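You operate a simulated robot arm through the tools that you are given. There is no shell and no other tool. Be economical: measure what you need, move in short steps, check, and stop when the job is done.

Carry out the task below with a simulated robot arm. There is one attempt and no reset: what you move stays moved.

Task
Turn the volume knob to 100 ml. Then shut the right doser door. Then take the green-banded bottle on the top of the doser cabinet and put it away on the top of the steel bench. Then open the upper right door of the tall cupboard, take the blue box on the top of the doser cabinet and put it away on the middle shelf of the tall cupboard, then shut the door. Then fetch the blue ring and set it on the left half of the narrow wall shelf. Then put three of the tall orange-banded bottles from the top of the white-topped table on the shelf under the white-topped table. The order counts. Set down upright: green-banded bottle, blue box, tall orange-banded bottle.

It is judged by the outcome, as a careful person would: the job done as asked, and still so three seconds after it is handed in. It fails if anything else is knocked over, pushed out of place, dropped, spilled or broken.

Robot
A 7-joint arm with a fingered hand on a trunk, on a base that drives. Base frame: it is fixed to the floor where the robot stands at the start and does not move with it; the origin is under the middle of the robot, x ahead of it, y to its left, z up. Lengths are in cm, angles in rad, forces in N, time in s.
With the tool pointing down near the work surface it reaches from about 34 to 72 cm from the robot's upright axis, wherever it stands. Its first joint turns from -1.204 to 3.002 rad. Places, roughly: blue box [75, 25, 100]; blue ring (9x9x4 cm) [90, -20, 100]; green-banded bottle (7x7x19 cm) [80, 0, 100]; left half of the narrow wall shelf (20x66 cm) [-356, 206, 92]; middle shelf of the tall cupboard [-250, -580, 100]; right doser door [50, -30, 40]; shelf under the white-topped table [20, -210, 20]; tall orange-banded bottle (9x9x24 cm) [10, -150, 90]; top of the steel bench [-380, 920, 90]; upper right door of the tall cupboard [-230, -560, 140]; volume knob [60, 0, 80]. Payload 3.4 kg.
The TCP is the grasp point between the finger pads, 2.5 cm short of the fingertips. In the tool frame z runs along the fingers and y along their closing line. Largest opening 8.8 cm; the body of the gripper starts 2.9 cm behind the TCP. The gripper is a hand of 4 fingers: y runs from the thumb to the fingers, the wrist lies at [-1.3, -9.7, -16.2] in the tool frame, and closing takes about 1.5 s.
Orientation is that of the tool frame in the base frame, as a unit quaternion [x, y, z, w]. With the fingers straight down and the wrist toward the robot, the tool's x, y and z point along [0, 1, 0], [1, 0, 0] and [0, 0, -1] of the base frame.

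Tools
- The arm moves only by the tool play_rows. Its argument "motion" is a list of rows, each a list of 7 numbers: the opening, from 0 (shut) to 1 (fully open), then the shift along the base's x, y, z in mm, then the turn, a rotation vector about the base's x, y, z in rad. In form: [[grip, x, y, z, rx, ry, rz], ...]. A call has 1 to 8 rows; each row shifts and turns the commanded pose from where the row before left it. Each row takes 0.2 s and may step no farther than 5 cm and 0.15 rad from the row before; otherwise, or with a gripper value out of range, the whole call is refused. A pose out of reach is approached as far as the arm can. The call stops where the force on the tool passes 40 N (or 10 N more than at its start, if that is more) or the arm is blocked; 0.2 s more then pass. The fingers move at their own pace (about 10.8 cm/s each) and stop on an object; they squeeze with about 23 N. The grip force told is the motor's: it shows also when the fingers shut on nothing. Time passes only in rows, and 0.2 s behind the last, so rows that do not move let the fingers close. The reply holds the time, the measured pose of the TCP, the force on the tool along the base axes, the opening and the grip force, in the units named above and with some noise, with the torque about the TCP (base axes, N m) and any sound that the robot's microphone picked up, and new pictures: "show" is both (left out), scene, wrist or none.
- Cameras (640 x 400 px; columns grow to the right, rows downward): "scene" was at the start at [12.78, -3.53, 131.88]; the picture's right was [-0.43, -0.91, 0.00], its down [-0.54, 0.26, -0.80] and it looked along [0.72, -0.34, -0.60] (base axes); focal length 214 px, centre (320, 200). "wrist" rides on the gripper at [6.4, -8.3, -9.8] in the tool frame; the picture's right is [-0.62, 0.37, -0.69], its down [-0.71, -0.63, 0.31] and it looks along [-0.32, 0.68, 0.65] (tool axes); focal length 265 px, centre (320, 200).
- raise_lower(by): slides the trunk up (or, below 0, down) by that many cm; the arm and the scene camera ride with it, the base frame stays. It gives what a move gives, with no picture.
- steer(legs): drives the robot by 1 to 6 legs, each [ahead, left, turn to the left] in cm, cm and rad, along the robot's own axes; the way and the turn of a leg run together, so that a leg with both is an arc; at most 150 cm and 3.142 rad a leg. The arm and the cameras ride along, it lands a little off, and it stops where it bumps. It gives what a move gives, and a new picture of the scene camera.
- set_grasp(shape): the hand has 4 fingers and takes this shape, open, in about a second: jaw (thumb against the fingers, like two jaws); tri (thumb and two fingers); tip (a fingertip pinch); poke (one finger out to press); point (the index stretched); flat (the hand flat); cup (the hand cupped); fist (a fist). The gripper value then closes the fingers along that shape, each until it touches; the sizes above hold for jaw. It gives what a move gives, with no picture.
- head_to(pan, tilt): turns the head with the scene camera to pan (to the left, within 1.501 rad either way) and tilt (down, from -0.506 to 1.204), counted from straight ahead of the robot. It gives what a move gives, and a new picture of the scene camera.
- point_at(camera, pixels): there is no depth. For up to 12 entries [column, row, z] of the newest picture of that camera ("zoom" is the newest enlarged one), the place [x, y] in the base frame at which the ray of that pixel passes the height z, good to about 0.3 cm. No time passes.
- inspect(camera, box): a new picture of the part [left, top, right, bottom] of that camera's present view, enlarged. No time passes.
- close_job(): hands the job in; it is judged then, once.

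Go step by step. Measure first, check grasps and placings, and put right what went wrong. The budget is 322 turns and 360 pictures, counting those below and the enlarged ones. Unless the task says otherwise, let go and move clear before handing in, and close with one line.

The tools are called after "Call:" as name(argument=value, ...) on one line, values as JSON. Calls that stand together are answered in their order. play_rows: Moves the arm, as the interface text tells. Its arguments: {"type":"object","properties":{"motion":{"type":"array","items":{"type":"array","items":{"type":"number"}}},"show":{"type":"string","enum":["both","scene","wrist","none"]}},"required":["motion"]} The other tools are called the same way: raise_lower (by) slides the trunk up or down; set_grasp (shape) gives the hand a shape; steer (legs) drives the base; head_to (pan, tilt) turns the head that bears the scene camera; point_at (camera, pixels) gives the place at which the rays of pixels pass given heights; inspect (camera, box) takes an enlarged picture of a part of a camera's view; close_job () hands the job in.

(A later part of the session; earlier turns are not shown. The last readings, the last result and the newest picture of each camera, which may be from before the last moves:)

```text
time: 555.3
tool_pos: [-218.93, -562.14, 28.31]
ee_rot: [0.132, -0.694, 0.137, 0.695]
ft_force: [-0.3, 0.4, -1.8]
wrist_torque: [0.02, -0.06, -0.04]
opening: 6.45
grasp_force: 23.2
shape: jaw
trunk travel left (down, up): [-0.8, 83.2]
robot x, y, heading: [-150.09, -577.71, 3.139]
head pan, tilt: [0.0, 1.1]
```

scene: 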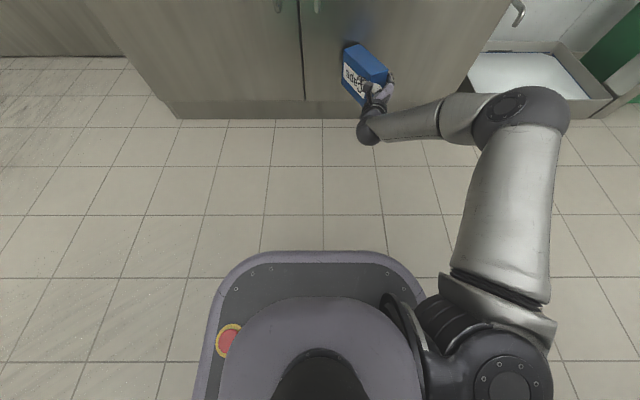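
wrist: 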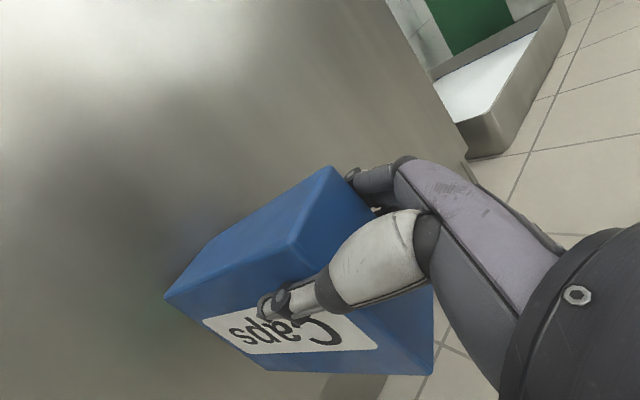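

The box is gripped squarely (6.45 cm) and lifted. I'll pull it back from the cupboard, undo the yaw and raise the trunk.

Call:
play_rows(motion=[[0, 35, 0, 20, 0, 0, -0.095], [0, 35, 0, 20, 0, 0, -0.095], [0, 35, 0, 20, 0, 0, -0.095], [0, 20, 0, 20, 0, 0, -0.093], [0, 0, 0, 0, 0, 0, 0]], show="none")

Call:
raise_lower(by=40)

Call:
play_rows(motion=[[0, 0, 0, 0, 0.15, 0, 0], [0, 0, 0, 0, 0.15, 0, 0], [0, 0, 0, 0, 0.15, 0, 0], [0, 0, 0, 0, 0.15, 0, 0], [0, 0, 0, 0, 0.15, 0, 0], [0, 0, 0, 0, 0.15, 0, 0], [0, 0, 0, 0, 0.15, 0, 0]], show="none")

Call:
play_rows(motion=[[0, 0, 0, 0, 0.15, 0, 0], [0, 0, 0, 0, 0.15, 0, 0], [0, 0, 0, 0, 0.15, 0, 0], [0, 0, 0, 0, 0.15, 0, 0], [0, 0, 0, 0, 0.15, 0, 0], [0, 0, 0, 0, 0.15, 0, 0], [0, 0, 0, 0, 0.15, 0, 0]], show="none")

Call:
play_rows(motion=[[0, 0, 0, 0, 0.15, 0, 0], [0, 0, 0, 0, 0.15, 0, 0], [0, 0, 0, 0, 0.15, 0, 0], [0, 0, 0, 0, 0.15, 0, 0], [0, 0, 0, 0, 0.15, 0, 0], [0, 0, 0, 0, 0.15, 0, 0], [0, 0, 0, 0, 0.14, 0, 0]], show="none")

```text
time: 556.5
tool_pos: [-206.58, -561.92, 36.26]
ee_rot: [-0.001, 0.708, -0.002, -0.706]
ft_force: [0.9, 0.5, -0.9]
wrist_torque: [0.01, -0.02, 0.04]
opening: 6.43
grasp_force: 22.8
shape: jaw
trunk travel left (down, up): [-0.8, 83.2]
robot x, y, heading: [-150.16, -577.64, 3.144]
head pan, tilt: [0.0, 1.1]
```

```text
time: 560.3
tool_pos: [-206.53, -562.04, 76.31]
ee_rot: [0.0, 0.707, -0.003, -0.707]
ft_force: [1.2, 0.1, -1.4]
wrist_torque: [-0.01, -0.06, -0.02]
opening: 6.44
grasp_force: 23.2
shape: jaw
trunk travel left (down, up): [-40.8, 43.2]
robot x, y, heading: [-149.74, -577.53, 3.138]
head pan, tilt: [0.0, 1.1]
```

```text
time: 561.9
tool_pos: [-206.57, -561.9, 76.39]
ee_rot: [-0.355, 0.613, 0.352, -0.612]
ft_force: [-0.4, 0.3, -1.3]
wrist_torque: [-0.02, -0.08, 0.01]
opening: 6.42
grasp_force: 23.3
shape: jaw
trunk travel left (down, up): [-40.8, 43.2]
robot x, y, heading: [-150.03, -577.87, 3.138]
head pan, tilt: [0.0, 1.1]
```

```text
time: 563.5
tool_pos: [-206.5, -561.94, 76.4]
ee_rot: [0.614, -0.354, -0.612, 0.351]
ft_force: [0.6, -0.6, -1.0]
wrist_torque: [-0.02, -0.07, 0.01]
opening: 6.4
grasp_force: 23.0
shape: jaw
trunk travel left (down, up): [-40.8, 43.2]
robot x, y, heading: [-149.96, -577.26, 3.137]
head pan, tilt: [0.0, 1.1]
```

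```text
time: 565.1
tool_pos: [-206.57, -560.99, 75.44]
ee_rot: [0.713, -0.015, -0.701, -0.002]
ft_force: [-0.2, -0.3, -0.1]
wrist_torque: [0.0, -0.07, 0.0]
opening: 6.4
grasp_force: 23.0
shape: jaw
trunk travel left (down, up): [-40.8, 43.2]
robot x, y, heading: [-150.05, -577.58, 3.141]
head pan, tilt: [0.0, 1.1]
```

Rolled over and still held. By my numbers the true bottom is now about 3.4 cm below the TCP. I'll trim the last degree, raise to entry height and check the label.

Call:
raise_lower(by=26)

Call:
play_rows(motion=[[0, 0, 0, 0, 0.018, 0.017, 0.024], [0, 0, 0, 0, 0, 0, 0]], show="none")

Call:
head_to(pan=0.1, tilt=0.5)

```text
time: 567.8
tool_pos: [-206.65, -561.08, 102.01]
ee_rot: [0.709, -0.019, -0.705, 0.001]
ft_force: [0.1, 0.2, -0.8]
wrist_torque: [0.0, -0.07, 0.0]
opening: 6.4
grasp_force: 22.5
shape: jaw
trunk travel left (down, up): [-66.8, 17.2]
robot x, y, heading: [-150.01, -577.73, 3.142]
head pan, tilt: [0.0, 1.1]
```

```text
time: 568.4
tool_pos: [-206.59, -561.3, 102.31]
ee_rot: [-0.7, -0.001, 0.714, -0.005]
ft_force: [-0.7, 0.4, -1.5]
wrist_torque: [-0.02, -0.03, -0.02]
opening: 6.39
grasp_force: 22.9
shape: jaw
trunk travel left (down, up): [-66.8, 17.2]
robot x, y, heading: [-150.08, -577.27, 3.138]
head pan, tilt: [0.0, 1.1]
```

```text
time: 569.4
tool_pos: [-206.47, -561.26, 102.1]
ee_rot: [-0.702, -0.001, 0.712, -0.003]
ft_force: [-0.8, 0.4, -0.5]
wrist_torque: [0.0, -0.03, 0.0]
opening: 6.39
grasp_force: 23.0
shape: jaw
trunk travel left (down, up): [-66.8, 17.2]
robot x, y, heading: [-149.93, -577.83, 3.142]
head pan, tilt: [0.099, 0.499]
```

scene: 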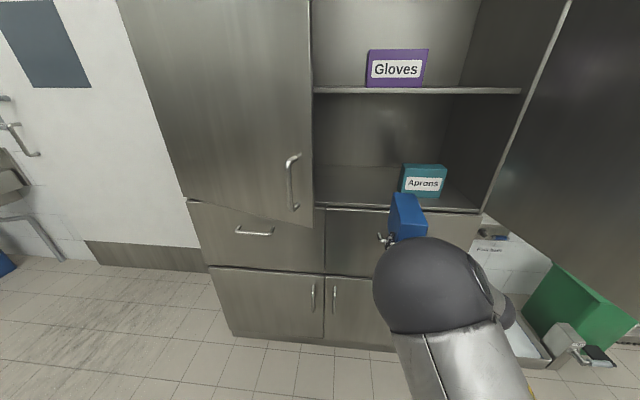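

The box now points into the cupboard. I'll strafe 10 cm south and drive in.

Call:
steer(legs=[[0, 10, 0], [22, 0, 0]])

Call:
inspect(camera="scene", box=[280, 130, 500, 300])

```text
time: 571.8
tool_pos: [-228.69, -571.25, 102.18]
ee_rot: [-0.702, 0.0, 0.712, -0.001]
ft_force: [-0.5, 0.4, -1.8]
wrist_torque: [-0.03, -0.07, -0.05]
opening: 6.4
grasp_force: 22.8
shape: jaw
trunk travel left (down, up): [-66.8, 17.2]
robot x, y, heading: [-172.18, -587.87, 3.136]
head pan, tilt: [0.099, 0.499]
```

scene: 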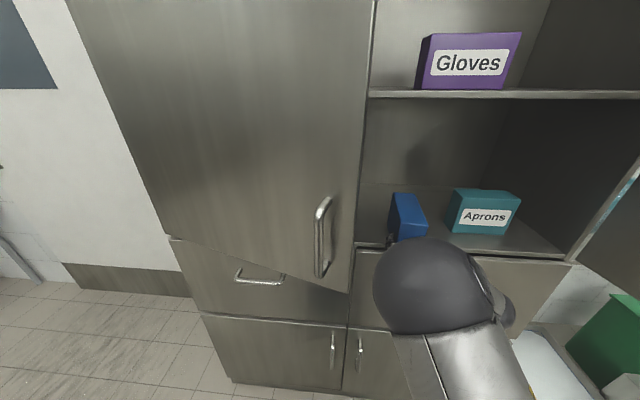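

```text
2.35 times, centred on (390, 215) of scene
```

zoom: 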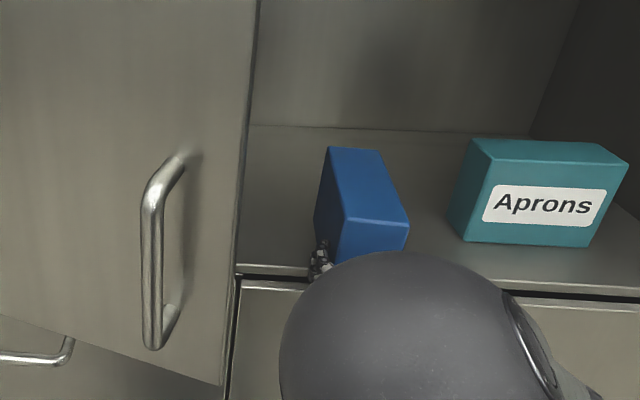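

Call:
steer(legs=[[15, 0, 0]])

Call:
raise_lower(by=-2.5)

Call:
raise_lower(by=-0.6)

Call:
raise_lower(by=-0.5)

```text
time: 573.2
tool_pos: [-241.66, -570.76, 101.72]
ee_rot: [0.708, -0.007, -0.706, 0.002]
ft_force: [0.4, -0.3, -1.2]
wrist_torque: [-0.03, -0.07, -0.02]
opening: 6.42
grasp_force: 22.6
shape: jaw
trunk travel left (down, up): [-66.8, 17.2]
robot x, y, heading: [-185.42, -587.54, 3.131]
head pan, tilt: [0.099, 0.499]
stopped in leg 1: the force on the tool passed its limit at 110 N (the readings are from after the stop); the commanded pose is now the measured one
```

scene: 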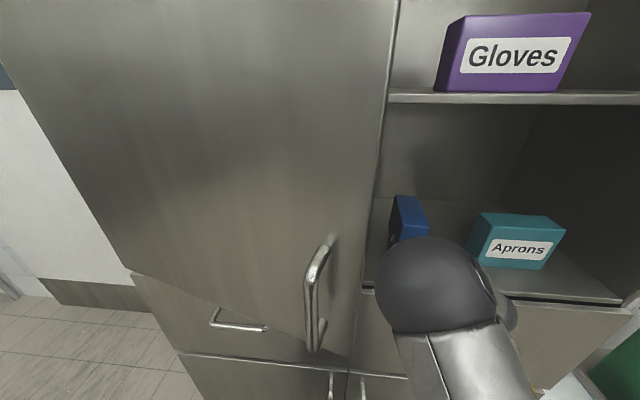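

```text
time: 573.9
tool_pos: [-241.52, -570.93, 99.91]
ee_rot: [-0.703, 0.007, 0.711, -0.002]
ft_force: [-7.4, 2.4, 32.7]
wrist_torque: [-0.07, -0.02, 0.4]
opening: 6.44
grasp_force: 23.1
shape: jaw
trunk travel left (down, up): [-64.3, 19.7]
robot x, y, heading: [-185.64, -587.62, 3.129]
head pan, tilt: [0.099, 0.499]
```

```text
time: 574.3
tool_pos: [-241.56, -570.77, 99.8]
ee_rot: [-0.699, 0.008, 0.715, -0.002]
ft_force: [2.0, -3.5, 17.7]
wrist_torque: [0.12, -0.14, 0.0]
opening: 6.41
grasp_force: 22.7
shape: jaw
trunk travel left (down, up): [-64.0, 20.0]
robot x, y, heading: [-185.56, -587.77, 3.137]
head pan, tilt: [0.099, 0.499]
stopped: the force on the tool passed its limit at 48 N (the readings are from after the stop); the commanded pose is now the measured one
```

```text
time: 574.8
tool_pos: [-241.5, -570.88, 99.9]
ee_rot: [-0.694, 0.009, 0.72, -0.001]
ft_force: [9.0, -5.5, 17.2]
wrist_torque: [0.29, -1.11, -0.83]
opening: 6.41
grasp_force: 23.1
shape: jaw
trunk travel left (down, up): [-63.5, 20.5]
robot x, y, heading: [-185.46, -587.67, 3.136]
head pan, tilt: [0.099, 0.499]
stopped: the force on the tool passed its limit at 42 N (the readings are from after the stop); the commanded pose is now the measured one
```

The drive stopped on a hard contact, probably the wrist-camera block meeting the drawer top. I'll lift, back off 1.5 cm, level the hand and look.

Call:
raise_lower(by=2.5)

Call:
steer(legs=[[-1.5, 0, 0]])

Call:
play_rows(motion=[[0, 0, 0, 0, 0, -0.03, 0], [0, 0, 0, 0, 0, 0, 0]], show="wrist")

```text
time: 575.5
tool_pos: [-241.67, -570.56, 101.96]
ee_rot: [-0.698, 0.01, 0.716, -0.001]
ft_force: [15.6, 1.2, -4.7]
wrist_torque: [-0.24, -0.85, -1.27]
opening: 6.34
grasp_force: 22.7
shape: jaw
trunk travel left (down, up): [-66.0, 18.0]
robot x, y, heading: [-185.5, -587.77, 3.131]
head pan, tilt: [0.099, 0.499]
```

```text
time: 576.3
tool_pos: [-240.32, -570.79, 101.94]
ee_rot: [-0.697, 0.009, 0.717, -0.002]
ft_force: [0.0, 0.5, -1.1]
wrist_torque: [0.0, -0.08, 0.0]
opening: 6.34
grasp_force: 23.1
shape: jaw
trunk travel left (down, up): [-66.0, 18.0]
robot x, y, heading: [-183.8, -587.57, 3.136]
head pan, tilt: [0.099, 0.499]
```

scene: 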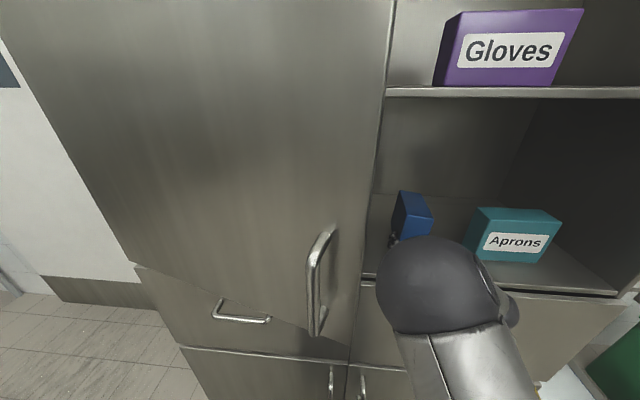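

```text
time: 576.9
tool_pos: [-240.49, -570.62, 101.98]
ee_rot: [0.709, -0.01, -0.705, 0.002]
ft_force: [0.2, 0.7, -1.2]
wrist_torque: [-0.02, -0.03, 0.03]
opening: 6.35
grasp_force: 23.4
shape: jaw
trunk travel left (down, up): [-66.0, 18.0]
robot x, y, heading: [-183.74, -587.72, 3.138]
head pan, tilt: [0.099, 0.499]
```

wrist: 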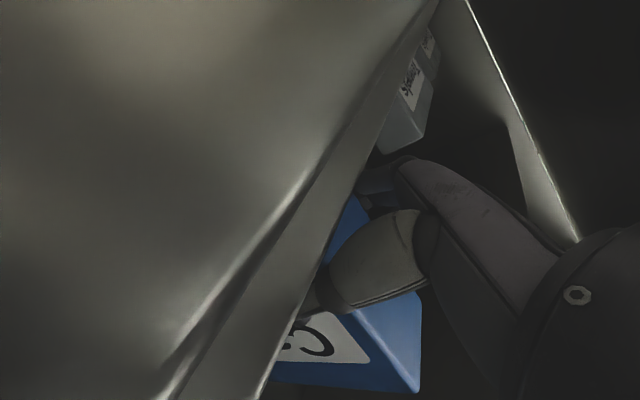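

The wrist camera sits right at the drawer's top edge. I'll back off 0.7 cm so it clears, and lower.

Call:
steer(legs=[[-0.8, 0, 0]])

Call:
raise_lower(by=-2.6)

Call:
raise_lower(by=-0.5)

Call:
raise_lower(by=-0.4)

```text
time: 577.6
tool_pos: [-239.76, -570.6, 101.96]
ee_rot: [0.708, -0.011, -0.706, 0.002]
ft_force: [0.5, -0.2, -0.7]
wrist_torque: [0.01, -0.05, -0.01]
opening: 6.32
grasp_force: 23.2
shape: jaw
trunk travel left (down, up): [-66.0, 18.0]
robot x, y, heading: [-182.99, -587.69, 3.14]
head pan, tilt: [0.099, 0.499]
```

scene: 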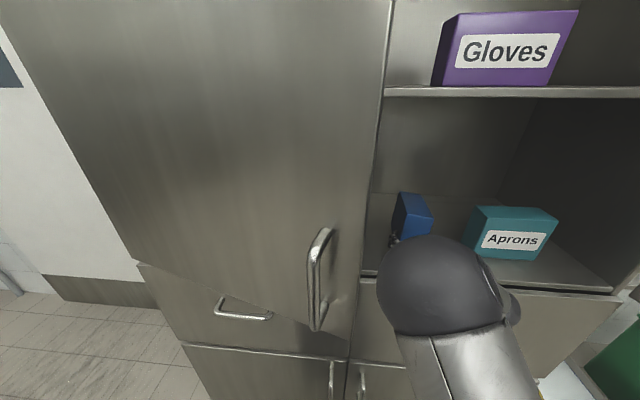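

```text
time: 578.4
tool_pos: [-239.67, -570.64, 99.71]
ee_rot: [-0.705, 0.011, 0.709, -0.001]
ft_force: [-7.9, 2.3, 21.8]
wrist_torque: [0.03, 0.02, 0.12]
opening: 6.4
grasp_force: 23.1
shape: jaw
trunk travel left (down, up): [-63.4, 20.6]
robot x, y, heading: [-182.86, -587.67, 3.137]
head pan, tilt: [0.099, 0.499]
```

```text
time: 578.8
tool_pos: [-239.66, -570.65, 100.04]
ee_rot: [-0.7, 0.011, 0.714, -0.001]
ft_force: [1.3, -3.8, 15.6]
wrist_torque: [0.15, -0.07, 0.02]
opening: 6.41
grasp_force: 23.0
shape: jaw
trunk travel left (down, up): [-63.1, 20.9]
robot x, y, heading: [-183.39, -587.86, 3.14]
head pan, tilt: [0.099, 0.499]
stopped: the force on the tool passed its limit at 44 N (the readings are from after the stop); the commanded pose is now the measured one
```

```text
time: 579.3
tool_pos: [-239.55, -570.58, 99.72]
ee_rot: [-0.698, 0.012, 0.716, 0.0]
ft_force: [-8.2, -0.8, 40.6]
wrist_torque: [0.29, -0.95, 0.16]
opening: 6.4
grasp_force: 23.6
shape: jaw
trunk travel left (down, up): [-62.7, 21.3]
robot x, y, heading: [-183.71, -587.56, 3.135]
head pan, tilt: [0.099, 0.499]
```

The contact seems to be the lowest finger on the floor, with the box bottom about 1.3 cm above it. I'll raise 1.2 cm, pitch the hand down ~6° so the far bottom edge touches first, and then release gently.

Call:
raise_lower(by=1.4)

Call:
play_rows(motion=[[0, 0, 0, 0, 0, -0.06, 0], [0, 0, 0, 0, 0, -0.06, 0], [0, 0, 0, 0, 0, 0, 0]], show="none")

Call:
raise_lower(by=-0.5)

Call:
inspect(camera="scene", box=[360, 160, 460, 260])

```text
time: 579.9
tool_pos: [-239.75, -570.5, 100.29]
ee_rot: [-0.706, 0.013, 0.708, -0.001]
ft_force: [0.2, -0.3, 0.4]
wrist_torque: [0.08, 0.17, 0.02]
opening: 6.38
grasp_force: 22.6
shape: jaw
trunk travel left (down, up): [-64.1, 19.9]
robot x, y, heading: [-182.89, -587.7, 3.133]
head pan, tilt: [0.099, 0.499]
```

```text
time: 580.7
tool_pos: [-239.67, -569.87, 100.16]
ee_rot: [0.748, -0.021, -0.664, 0.001]
ft_force: [1.1, -1.6, 3.5]
wrist_torque: [-0.04, 0.51, 0.12]
opening: 6.4
grasp_force: 23.3
shape: jaw
trunk travel left (down, up): [-64.1, 19.9]
robot x, y, heading: [-183.05, -587.55, 3.137]
head pan, tilt: [0.099, 0.499]
```

```text
time: 581.3
tool_pos: [-239.79, -569.96, 99.99]
ee_rot: [0.745, -0.021, -0.667, 0.0]
ft_force: [-1.9, -0.6, 11.3]
wrist_torque: [-0.1, 0.42, 0.11]
opening: 6.4
grasp_force: 23.0
shape: jaw
trunk travel left (down, up): [-63.6, 20.4]
robot x, y, heading: [-182.69, -587.97, 3.14]
head pan, tilt: [0.099, 0.499]
```

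```text
4.00 times, centred on (410, 210) of scene
```

zoom: 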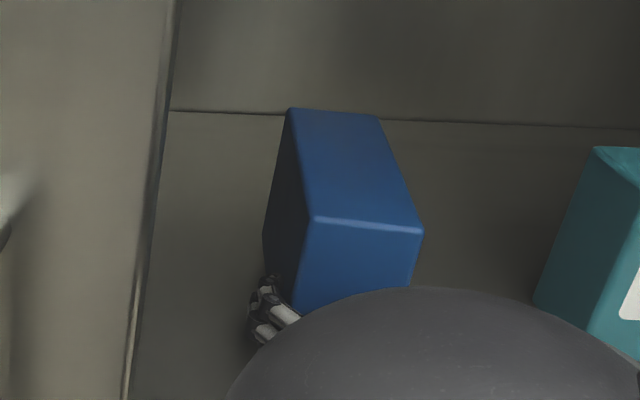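

The torque shows the far bottom edge is touching. Releasing gently.

Call:
play_rows(motion=[[0.75, 0, 0, 0, 0, 0, 0], [0.8, 0, 0, 0, 0, 0, 0], [0.9, 0, 0, 0, 0, 0, 0], [1, 0, 0, 0, 0, 0, 0], [1, 0, 0, 0, 0, 0, 0], [1, 0, 0, 0, 0, 0, 0]], show="none")

Call:
inspect(camera="scene", box=[360, 160, 460, 260])

```text
time: 582.7
tool_pos: [-239.73, -569.96, 99.88]
ee_rot: [0.744, -0.02, -0.667, 0.003]
ft_force: [-0.1, -0.4, -0.3]
wrist_torque: [0.02, 0.02, 0.0]
opening: 8.79
grasp_force: 0.1
shape: jaw
trunk travel left (down, up): [-63.6, 20.4]
robot x, y, heading: [-183.13, -587.76, 3.136]
head pan, tilt: [0.099, 0.499]
```

```text
4.00 times, centred on (410, 210) of scene
```

zoom: 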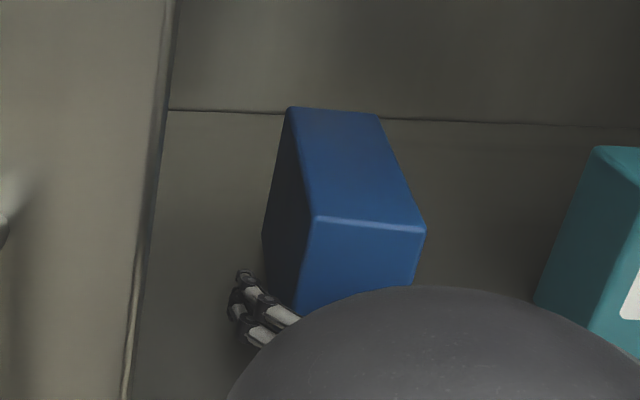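

Standing upright and free. I'll back straight out and verify.

Call:
steer(legs=[[-25, 0, 0]])

Call:
inspect(camera="scene", box=[280, 110, 480, 270])

```text
time: 584.5
tool_pos: [-214.39, -570.12, 100.04]
ee_rot: [0.745, -0.021, -0.667, 0.003]
ft_force: [0.1, 0.1, 0.5]
wrist_torque: [0.01, -0.03, -0.01]
opening: 8.76
grasp_force: 0.0
shape: jaw
trunk travel left (down, up): [-63.6, 20.4]
robot x, y, heading: [-157.76, -587.9, 3.132]
head pan, tilt: [0.099, 0.499]
```

scene: 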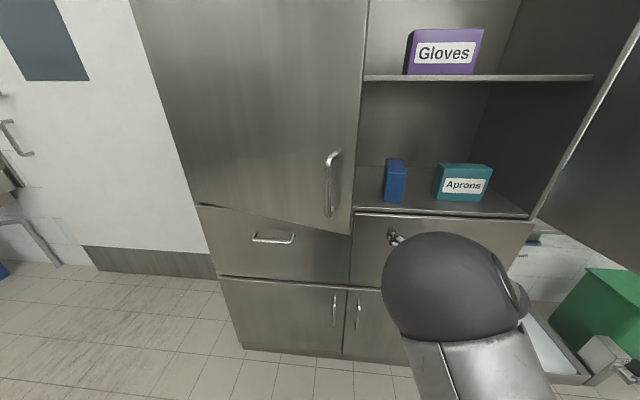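

```text
2.50 times, centred on (380, 190) of scene
```

zoom: 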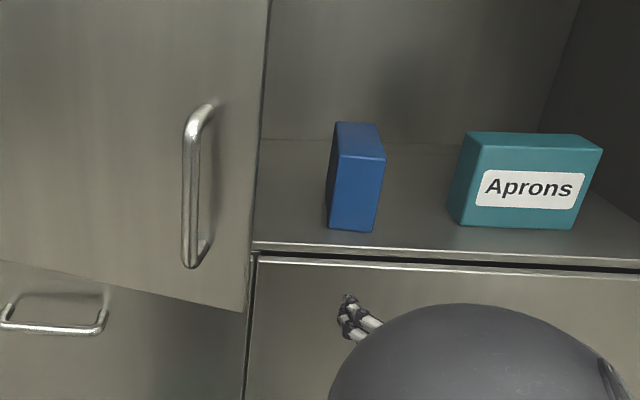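

The box is standing upright next to Aprons on the middle shelf. Now I'll shut the left door, which got dragged ajar, by pushing below its handle with a fist.

Call:
set_grasp(shape="fist")

Call:
steer(legs=[[0, 27, 0], [14, 0, 0]])

Call:
play_rows(motion=[[0, -20, 0, 0, 0, 0, 0], [0, -20, 0, 0, 0, 0, 0], [0, -15, 0, 0, 0, 0, 0], [0, -15, 0, 0, 0, 0, 0], [0, -10, 0, 0, 0, 0, 0], [0, -10, 0, 0, 0, 0, 0]], show="scene")

```text
time: 585.4
tool_pos: [-214.24, -570.03, 100.04]
ee_rot: [0.745, -0.023, -0.667, 0.002]
ft_force: [0.5, 0.2, -0.1]
wrist_torque: [0.02, 0.01, 0.02]
opening: 0.01
grasp_force: 0.1
shape: fist
trunk travel left (down, up): [-63.6, 20.4]
robot x, y, heading: [-157.76, -587.85, 3.136]
head pan, tilt: [0.099, 0.499]
```

```text
time: 588.3
tool_pos: [-228.88, -597.17, 99.93]
ee_rot: [0.745, -0.021, -0.667, 0.004]
ft_force: [0.9, 0.5, 0.4]
wrist_torque: [-0.01, 0.01, 0.03]
opening: 0.0
grasp_force: 0.1
shape: fist
trunk travel left (down, up): [-63.6, 20.4]
robot x, y, heading: [-172.09, -614.61, 3.139]
head pan, tilt: [0.099, 0.499]
```

scene: 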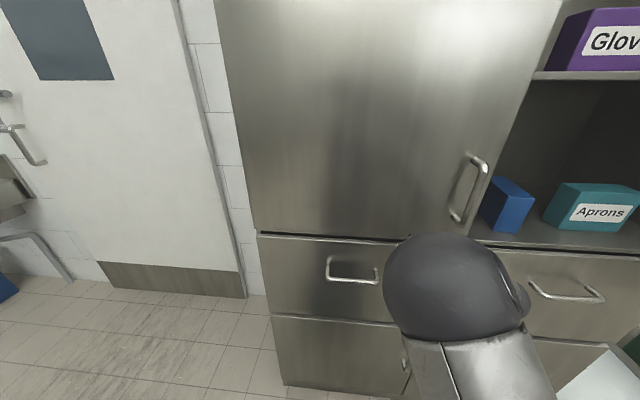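

```text
time: 589.1
tool_pos: [-232.58, -596.77, 100.16]
ee_rot: [0.747, -0.023, -0.664, 0.003]
ft_force: [32.7, 4.4, -0.5]
wrist_torque: [0.01, -0.38, 0.29]
opening: 8.08
grasp_force: 0.1
shape: fist
trunk travel left (down, up): [-63.6, 20.4]
robot x, y, heading: [-171.75, -614.59, 3.137]
head pan, tilt: [0.099, 0.499]
stopped in row 3: the force on the tool passed its limit at 56 N (the readings are from after the stop); the commanded pose is now the measured one
```

scene: 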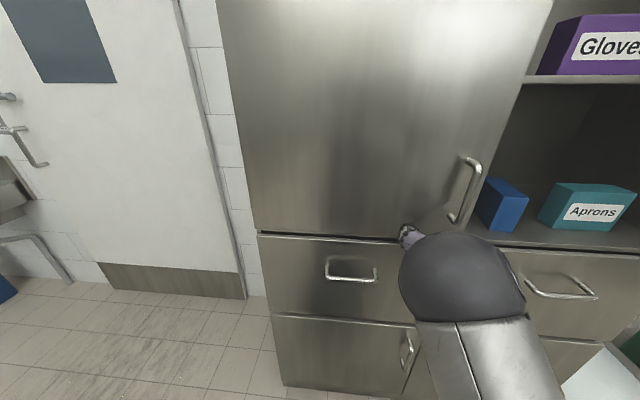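

The left door is flush again. I'll back off, centre the hand and head north through the gap to shut the right door from its outer side.

Call:
steer(legs=[[-20, 2, 0]])

Call:
play_rows(motion=[[0, 15, -40, 20, 0, 0.06, 0], [0, 15, -40, 20, 0, 0.06, 0], [0, 10, -40, 20, 0, 0, 0], [0, 0, 0, 0, 0, 0, 0]], show="none")

Call:
steer(legs=[[0, 0, -1.571]])

Call:
head_to(pan=0, tilt=0.7)

```text
time: 590.7
tool_pos: [-213.47, -599.18, 99.72]
ee_rot: [0.747, -0.021, -0.664, 0.006]
ft_force: [-0.2, 0.0, 0.3]
wrist_torque: [0.01, 0.01, 0.02]
opening: 0.01
grasp_force: 0.0
shape: fist
trunk travel left (down, up): [-63.6, 20.4]
robot x, y, heading: [-151.65, -617.13, -3.14]
head pan, tilt: [0.099, 0.499]
```

scene: 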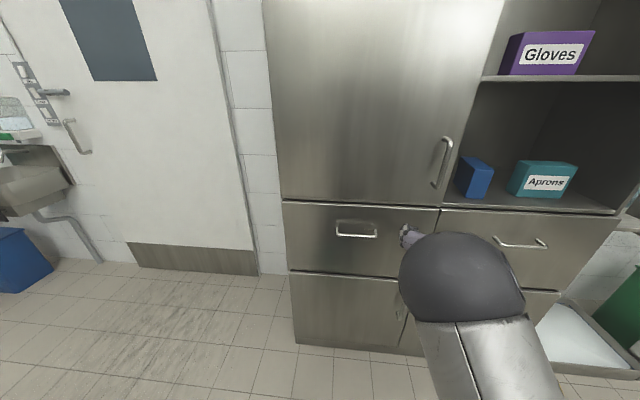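

```text
time: 591.7
tool_pos: [-209.84, -609.85, 105.75]
ee_rot: [0.707, -0.037, -0.707, 0.008]
ft_force: [0.3, -0.3, 0.2]
wrist_torque: [0.02, -0.02, 0.02]
opening: 0.01
grasp_force: 0.1
shape: fist
trunk travel left (down, up): [-63.6, 20.4]
robot x, y, heading: [-152.27, -616.87, -3.144]
head pan, tilt: [0.099, 0.499]
```

```text
time: 595.9
tool_pos: [-145.54, -558.98, 105.9]
ee_rot: [-0.477, 0.522, 0.509, 0.491]
ft_force: [-1.0, 0.4, -1.3]
wrist_torque: [-0.02, 0.0, -0.01]
opening: 0.0
grasp_force: 0.0
shape: fist
trunk travel left (down, up): [-63.6, 20.4]
robot x, y, heading: [-151.73, -616.76, 1.58]
head pan, tilt: [0.099, 0.499]
```

scene: 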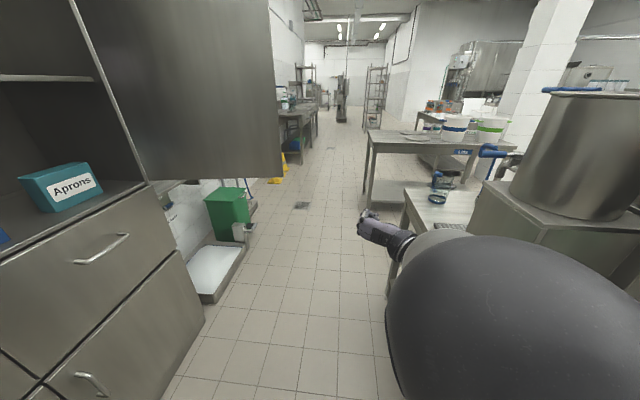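

```text
time: 596.6
tool_pos: [-145.46, -558.97, 105.97]
ee_rot: [-0.475, 0.524, 0.509, 0.49]
ft_force: [0.3, 0.1, -0.2]
wrist_torque: [0.01, 0.01, 0.04]
opening: 0.0
grasp_force: 0.1
shape: fist
trunk travel left (down, up): [-63.6, 20.4]
robot x, y, heading: [-152.05, -617.12, 1.574]
head pan, tilt: [0.0, 0.7]
```

scene: 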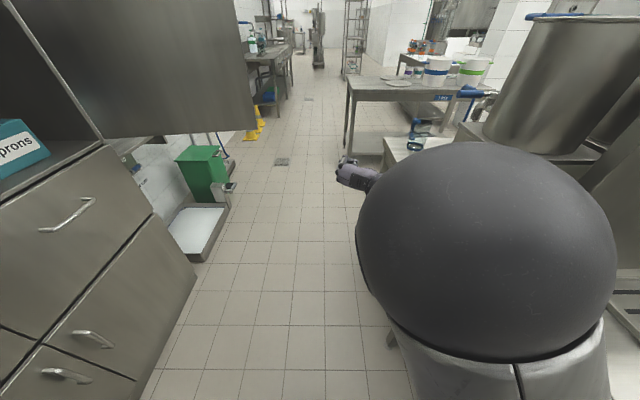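

The arm is compact; driving north through the gap.

Call:
steer(legs=[[75, 1, 0], [75, 3, 0]])

Call:
head_to(pan=1.5, tilt=0.4)

```text
time: 604.2
tool_pos: [-151.08, -410.93, 105.98]
ee_rot: [-0.478, 0.522, 0.512, 0.486]
ft_force: [-0.8, 0.7, 0.9]
wrist_torque: [0.02, 0.01, 0.01]
opening: 0.0
grasp_force: 0.0
shape: fist
trunk travel left (down, up): [-63.6, 20.4]
robot x, y, heading: [-156.52, -468.99, 1.591]
head pan, tilt: [0.0, 0.7]
```

scene: 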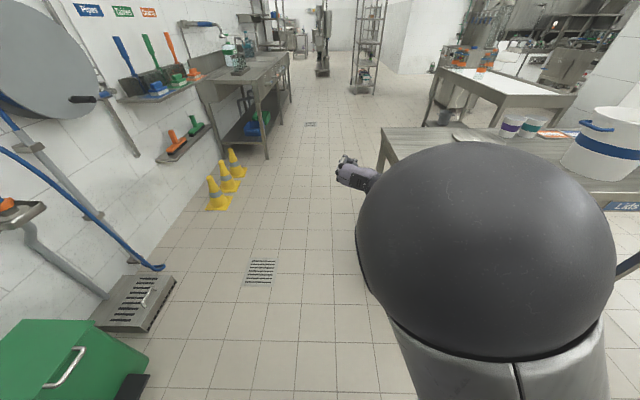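

```text
time: 605.8
tool_pos: [-151.01, -410.81, 105.98]
ee_rot: [-0.477, 0.522, 0.514, 0.486]
ft_force: [0.0, 0.3, -0.1]
wrist_torque: [-0.01, 0.0, 0.01]
opening: 0.0
grasp_force: 0.1
shape: fist
trunk travel left (down, up): [-63.6, 20.4]
robot x, y, heading: [-157.11, -468.87, 1.585]
head pan, tilt: [1.499, 0.4]
```

scene: 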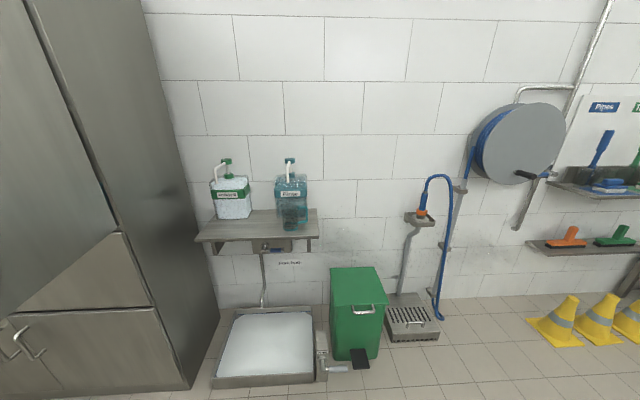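

I'm north of the door. I'll turn to face west, then strafe south so the fist pushes the door's outer face.

Call:
steer(legs=[[0, 0, 1.555], [0, 60, 0]])

Call:
head_to(pan=0.2, tilt=0.5)

```text
time: 613.0
tool_pos: [-214.65, -521.63, 106.14]
ee_rot: [-0.704, 0.039, 0.709, -0.012]
ft_force: [0.3, 0.9, -0.2]
wrist_torque: [0.01, 0.0, -0.03]
opening: 0.0
grasp_force: 0.1
shape: fist
trunk travel left (down, up): [-63.6, 20.4]
robot x, y, heading: [-156.96, -528.55, 3.14]
head pan, tilt: [1.499, 0.4]
```

scene: 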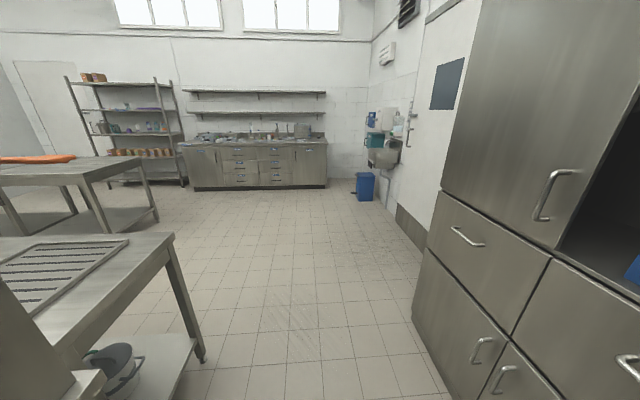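

```text
time: 614.5
tool_pos: [-214.65, -521.52, 106.21]
ee_rot: [-0.705, 0.039, 0.708, -0.013]
ft_force: [-0.9, 0.0, -0.6]
wrist_torque: [0.0, 0.03, 0.01]
opening: 0.0
grasp_force: 0.0
shape: fist
trunk travel left (down, up): [-63.6, 20.4]
robot x, y, heading: [-157.14, -528.61, 3.137]
head pan, tilt: [0.201, 0.499]
```

scene: 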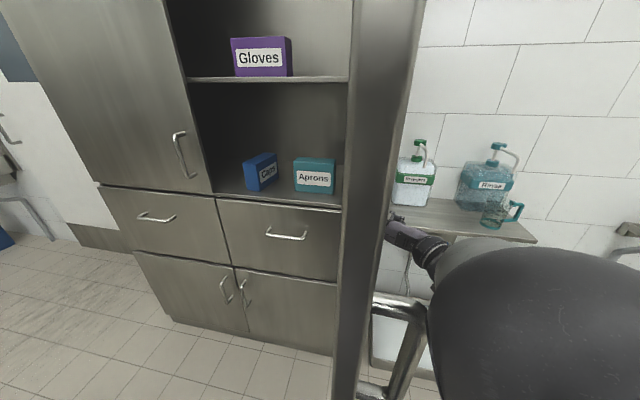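

The fist is behind the door's outer face, and the Caps label reads upright inside. I'll continue south.

Call:
steer(legs=[[0, 28, 0]])

```text
time: 616.4
tool_pos: [-215.09, -549.34, 106.04]
ee_rot: [-0.706, 0.038, 0.707, -0.012]
ft_force: [0.6, -0.1, -0.3]
wrist_torque: [0.01, -0.01, 0.0]
opening: 0.0
grasp_force: 0.0
shape: fist
trunk travel left (down, up): [-63.6, 20.4]
robot x, y, heading: [-157.43, -556.19, 3.145]
head pan, tilt: [0.201, 0.499]
```

scene: 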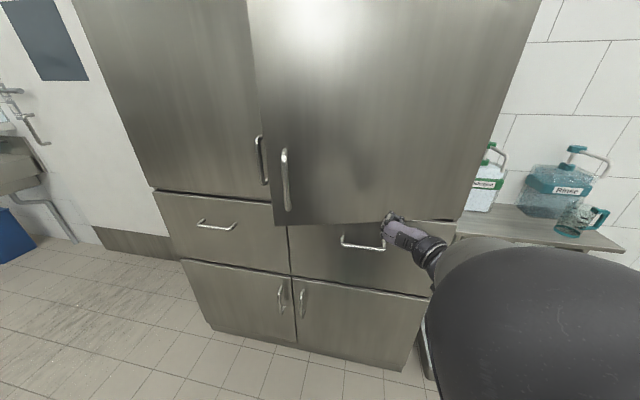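

Nearly shut. I'll strafe a bit more and push it flush.

Call:
steer(legs=[[0, 12, 0], [10, 0, 0]])

Call:
play_rows(motion=[[0, -20, 0, 0, 0, 0, 0], [0, -20, 0, 0, 0, 0, 0], [0, -20, 0, 0, 0, 0, 0], [0, -15, 0, 0, 0, 0, 0], [0, -15, 0, 0, 0, 0, 0], [0, -15, 0, 0, 0, 0, 0]], show="scene")

```text
time: 618.4
tool_pos: [-224.98, -561.28, 105.95]
ee_rot: [-0.706, 0.038, 0.707, -0.013]
ft_force: [-0.4, 0.4, -1.3]
wrist_torque: [0.01, 0.01, -0.01]
opening: 8.07
grasp_force: 0.0
shape: fist
trunk travel left (down, up): [-63.6, 20.4]
robot x, y, heading: [-166.84, -568.26, 3.141]
head pan, tilt: [0.201, 0.499]
```

scene: 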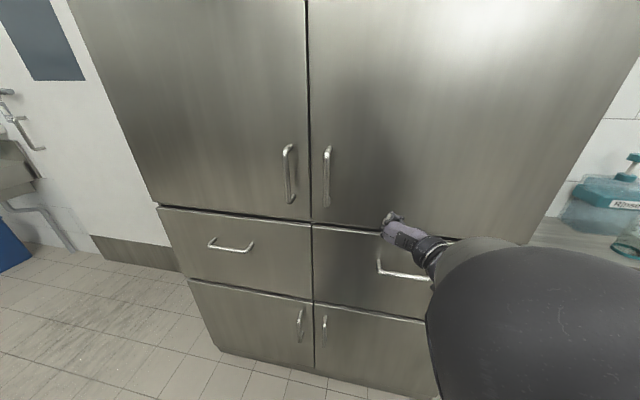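

```text
time: 619.6
tool_pos: [-232.29, -560.79, 106.01]
ee_rot: [-0.706, 0.04, 0.707, -0.011]
ft_force: [37.4, 7.6, -1.2]
wrist_torque: [0.14, -0.63, 0.2]
opening: 8.06
grasp_force: 0.0
shape: fist
trunk travel left (down, up): [-63.6, 20.4]
robot x, y, heading: [-166.7, -567.7, 3.135]
head pan, tilt: [0.201, 0.499]
stopped in row 5: the force on the tool passed its limit at 53 N (the readings are from after the stop); the commanded pose is now the measured one
```

scene: 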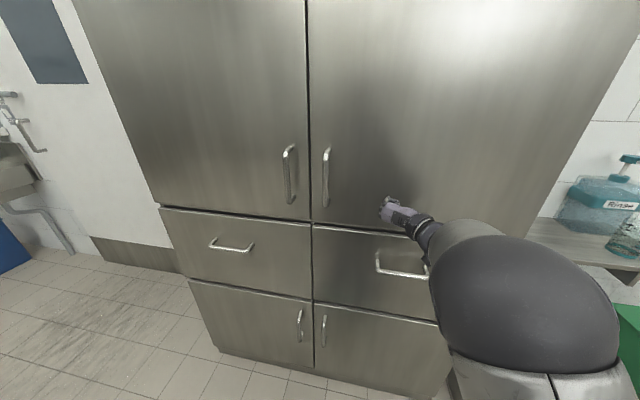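

Both cupboard doors are flush. Next is the blue ring, so I'll drive back north to the doser.

Call:
steer(legs=[[-10, 0, 0], [0, 0, -1.571], [97, 0, 0], [100, 16, 0], [90, 0, 0], [100, -48, 0]])

Call:
set_grasp(shape="tip")

Call:
steer(legs=[[125, 0, 0], [0, 0, -1.571], [70, 30, 0]])

```text
time: 643.8
tool_pos: [-102.58, -115.52, 105.65]
ee_rot: [-0.467, 0.535, 0.499, 0.497]
ft_force: [0.1, -0.5, -0.4]
wrist_torque: [0.01, 0.02, 0.01]
opening: 0.0
grasp_force: 0.1
shape: fist
trunk travel left (down, up): [-63.6, 20.4]
robot x, y, heading: [-111.76, -182.1, 1.539]
head pan, tilt: [0.201, 0.499]
```

scene: 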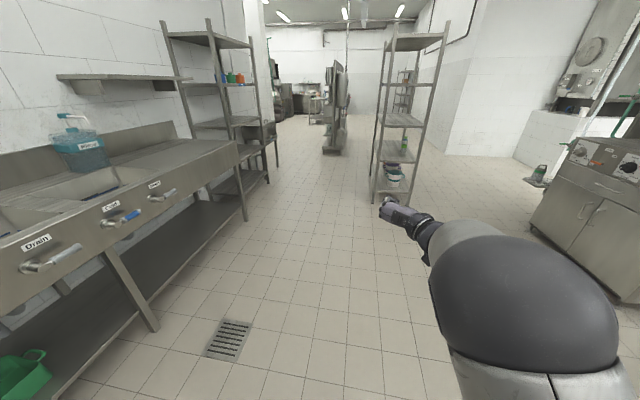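

```text
time: 644.7
tool_pos: [-102.61, -115.49, 105.69]
ee_rot: [-0.466, 0.535, 0.5, 0.497]
ft_force: [0.7, -1.1, -0.2]
wrist_torque: [0.0, -0.03, 0.0]
opening: 8.77
grasp_force: 0.0
shape: tip
trunk travel left (down, up): [-63.6, 20.4]
robot x, y, heading: [-111.46, -181.65, 1.541]
head pan, tilt: [0.201, 0.499]
```

```text
time: 658.5
tool_pos: [27.12, -33.84, 105.72]
ee_rot: [0.038, 0.709, 0.012, 0.704]
ft_force: [0.2, -0.5, 0.0]
wrist_torque: [0.01, -0.02, 0.03]
opening: 8.76
grasp_force: 0.1
shape: tip
trunk travel left (down, up): [-63.6, 20.4]
robot x, y, heading: [-39.05, -27.08, -0.0]
head pan, tilt: [0.201, 0.499]
```

scene: 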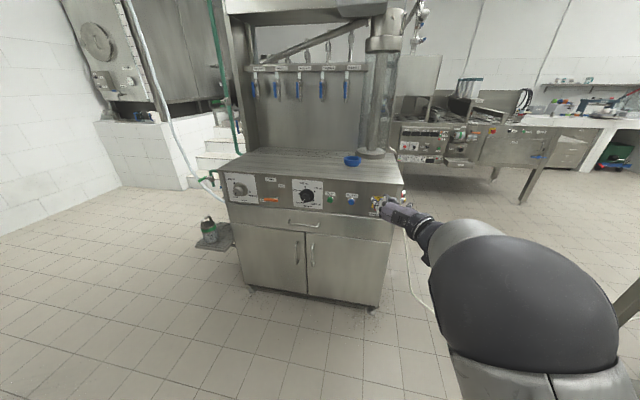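

I'm at the doser. I'll turn the hand to point down in the fingertip-pinch shape and look at the ring.

Call:
play_rows(motion=[[1, 0, 0, 10, 0.0835, 0.0864, -0.0809], [1, 0, 0, 10, 0.0835, 0.0864, -0.0809], [1, 0, 0, 10, 0.0835, 0.0864, -0.0809], [1, 0, 0, 10, 0.0835, 0.0864, -0.0809], [1, 0, 0, 10, 0.0835, 0.0864, -0.0809], [1, 0, 0, 10, 0.0835, 0.0864, -0.0809], [1, 0, 0, 10, 0.0835, 0.0864, -0.0809]], show="none")

Call:
play_rows(motion=[[1, 0, 0, 0, 0.0835, 0.0864, -0.0809], [1, 0, 0, 0, 0.0835, 0.0864, -0.0809], [1, 0, 0, 0, 0.0835, 0.0864, -0.0809], [1, 0, 0, 0, 0.0835, 0.0864, -0.0809], [1, 0, 0, 0, 0.0835, 0.0864, -0.0809], [1, 0, 0, 0, 0.0835, 0.0864, -0.0809], [1, 0, 0, 0, 0.0835, 0.0864, -0.0809], [1, 0, 0, 0, 0, 0, 0]], show="none")

Call:
steer(legs=[[32, 13, 0]])

Call:
play_rows(motion=[[1, 0, 0, 0, 0, 0, 0]], show="wrist")

```text
time: 660.1
tool_pos: [27.17, -33.96, 112.82]
ee_rot: [0.426, 0.81, 0.006, 0.403]
ft_force: [0.1, 0.5, 0.3]
wrist_torque: [-0.02, -0.01, 0.02]
opening: 8.79
grasp_force: 0.1
shape: tip
trunk travel left (down, up): [-63.6, 20.4]
robot x, y, heading: [-38.91, -26.93, 0.0]
head pan, tilt: [0.201, 0.499]
```

```text
time: 661.9
tool_pos: [26.93, -33.95, 112.76]
ee_rot: [0.707, 0.707, 0.0, 0.001]
ft_force: [-0.3, 0.1, 0.5]
wrist_torque: [-0.03, -0.01, 0.03]
opening: 8.79
grasp_force: 0.0
shape: tip
trunk travel left (down, up): [-63.6, 20.4]
robot x, y, heading: [-39.17, -26.94, 0.002]
head pan, tilt: [0.201, 0.499]
```

```text
time: 664.1
tool_pos: [59.14, -20.51, 112.69]
ee_rot: [0.706, 0.709, 0.0, 0.0]
ft_force: [-0.5, 0.4, 0.4]
wrist_torque: [0.01, -0.01, 0.02]
opening: 8.78
grasp_force: 0.0
shape: tip
trunk travel left (down, up): [-63.6, 20.4]
robot x, y, heading: [-7.24, -14.06, 0.002]
head pan, tilt: [0.201, 0.499]
```

scene: 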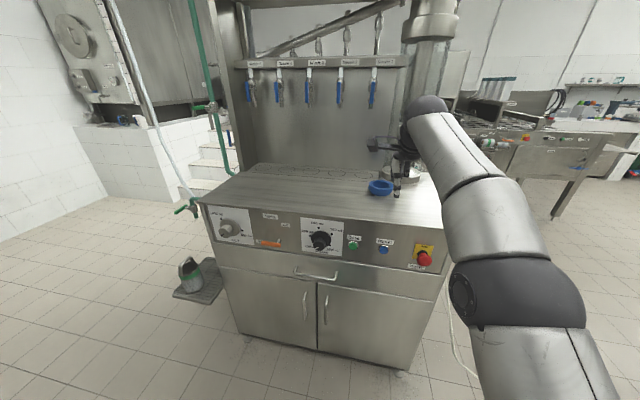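

```text
time: 664.5
tool_pos: [59.05, -20.36, 112.73]
ee_rot: [0.707, 0.708, -0.001, 0.001]
ft_force: [0.5, 0.1, 0.7]
wrist_torque: [0.01, 0.02, 0.01]
opening: 8.76
grasp_force: 0.1
shape: tip
trunk travel left (down, up): [-63.6, 20.4]
robot x, y, heading: [-7.13, -13.35, -0.001]
head pan, tilt: [0.201, 0.499]
```

wrist: 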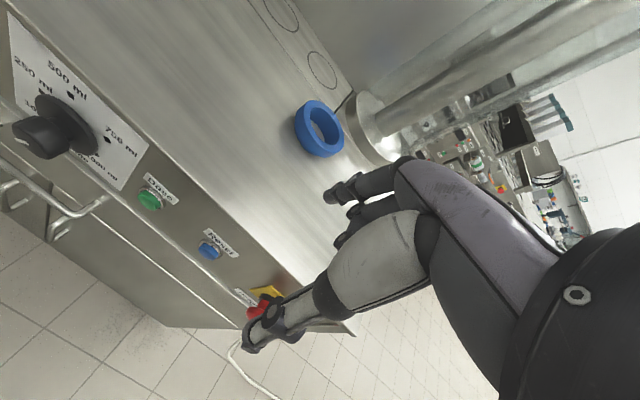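

Call:
inspect(camera="wrist", box=[280, 80, 380, 170])

Call:
point_at(camera="zoom", pixels=[[320, 200, 98]])

Call:
point_at(camera="scene", pixels=[[381, 184, 98], [381, 194, 94], [369, 186, 98], [393, 186, 98]])

```text
4.44 times, centred on (330, 125) of wrist
```

zoom: 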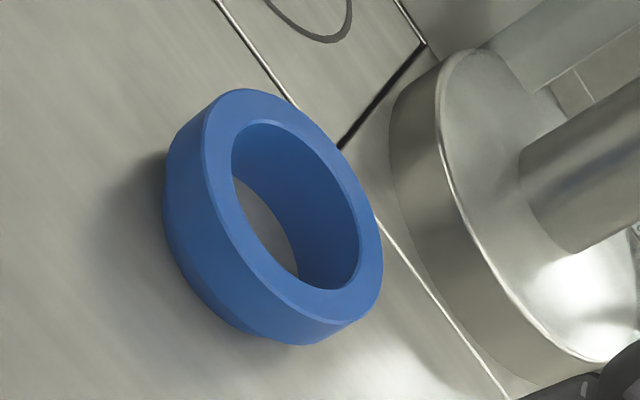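

```text
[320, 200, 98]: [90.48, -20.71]
```

```text
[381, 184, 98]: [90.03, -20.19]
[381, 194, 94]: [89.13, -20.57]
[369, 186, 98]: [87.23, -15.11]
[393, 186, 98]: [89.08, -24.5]
```

Call:
point_at(camera="zoom", pixels=[[203, 135, 98], [383, 262, 98], [245, 90, 98], [330, 322, 98], [232, 150, 98], [358, 255, 98], [266, 122, 98], [325, 290, 98], [262, 282, 98], [275, 262, 98]])

```text
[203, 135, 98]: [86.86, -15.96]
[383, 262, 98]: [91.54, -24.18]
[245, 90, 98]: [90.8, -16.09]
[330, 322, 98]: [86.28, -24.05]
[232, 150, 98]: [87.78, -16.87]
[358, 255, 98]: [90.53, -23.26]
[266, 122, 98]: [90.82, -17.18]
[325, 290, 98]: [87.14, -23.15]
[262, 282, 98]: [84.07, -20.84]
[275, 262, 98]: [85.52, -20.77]
```

Ring: centre (88.8, −20.1), outer radius 4.6, wall about 1.2 cm. I'll pinch its near wall at x≈84.8, thumb outside and fingertip inside.

Call:
steer(legs=[[18, 0, 0]])

Call:
play_rows(motion=[[0.45, 30, 0, -20, 0, 0, 0], [0.45, 30, 0, -20, 0, 0, 0], [0.45, 18, 0, -20, 0, 0, 0], [0.45, 0, 0, 0, 0, 0, 0], [0.45, 0, 0, 0, 0, 0, 0]], show="both")

Call:
inspect(camera="wrist", box=[180, 100, 420, 370])

```text
time: 666.0
tool_pos: [76.74, -20.45, 112.68]
ee_rot: [0.705, 0.709, 0.0, 0.001]
ft_force: [1.0, 0.8, 0.6]
wrist_torque: [0.02, -0.01, 0.0]
opening: 8.77
grasp_force: 0.1
shape: tip
trunk travel left (down, up): [-63.6, 20.4]
robot x, y, heading: [10.22, -13.84, 0.001]
head pan, tilt: [0.201, 0.499]
```

scene: 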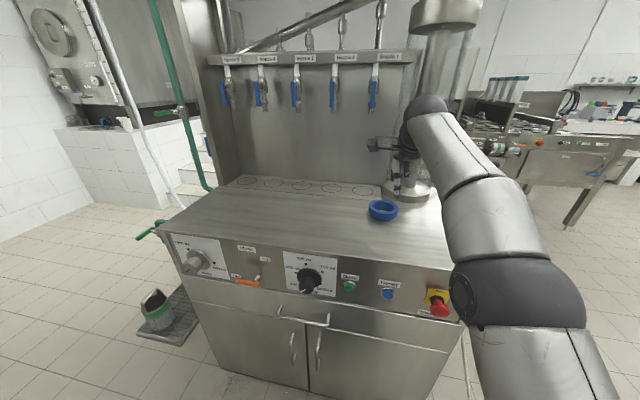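

```text
time: 667.2
tool_pos: [80.58, -20.65, 104.95]
ee_rot: [0.706, 0.708, 0.0, 0.001]
ft_force: [0.9, -0.5, -0.3]
wrist_torque: [0.03, 0.01, -0.01]
opening: 4.01
grasp_force: 0.0
shape: tip
out of reach, approached as far as the arm can: row 1, 2, 3
trunk travel left (down, up): [-63.6, 20.4]
robot x, y, heading: [10.4, -13.93, 0.005]
head pan, tilt: [0.201, 0.499]
```

scene: 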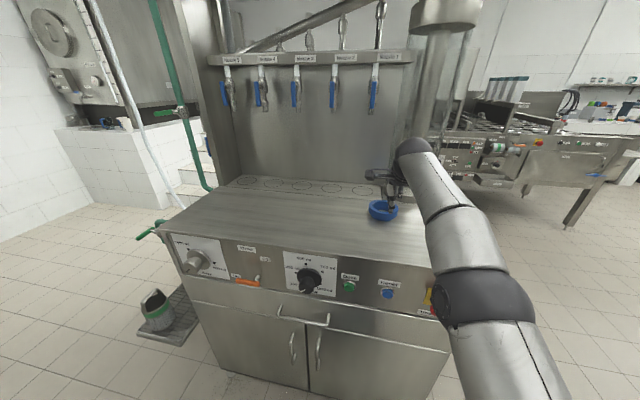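
wrist: 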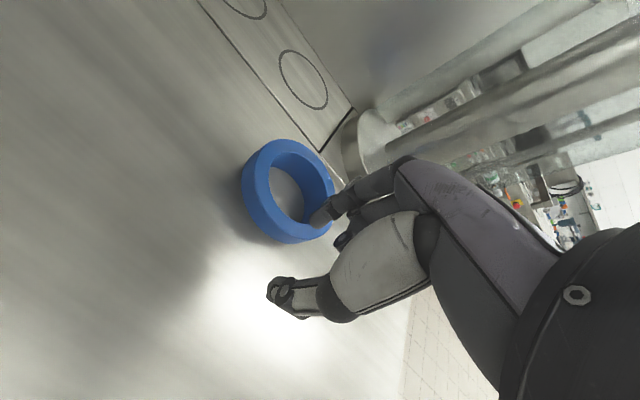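

```text
1.48 times, centred on (300, 235) of wrist
```

zoom: 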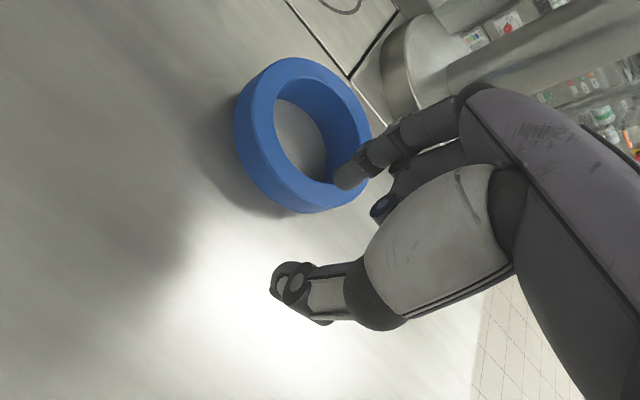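

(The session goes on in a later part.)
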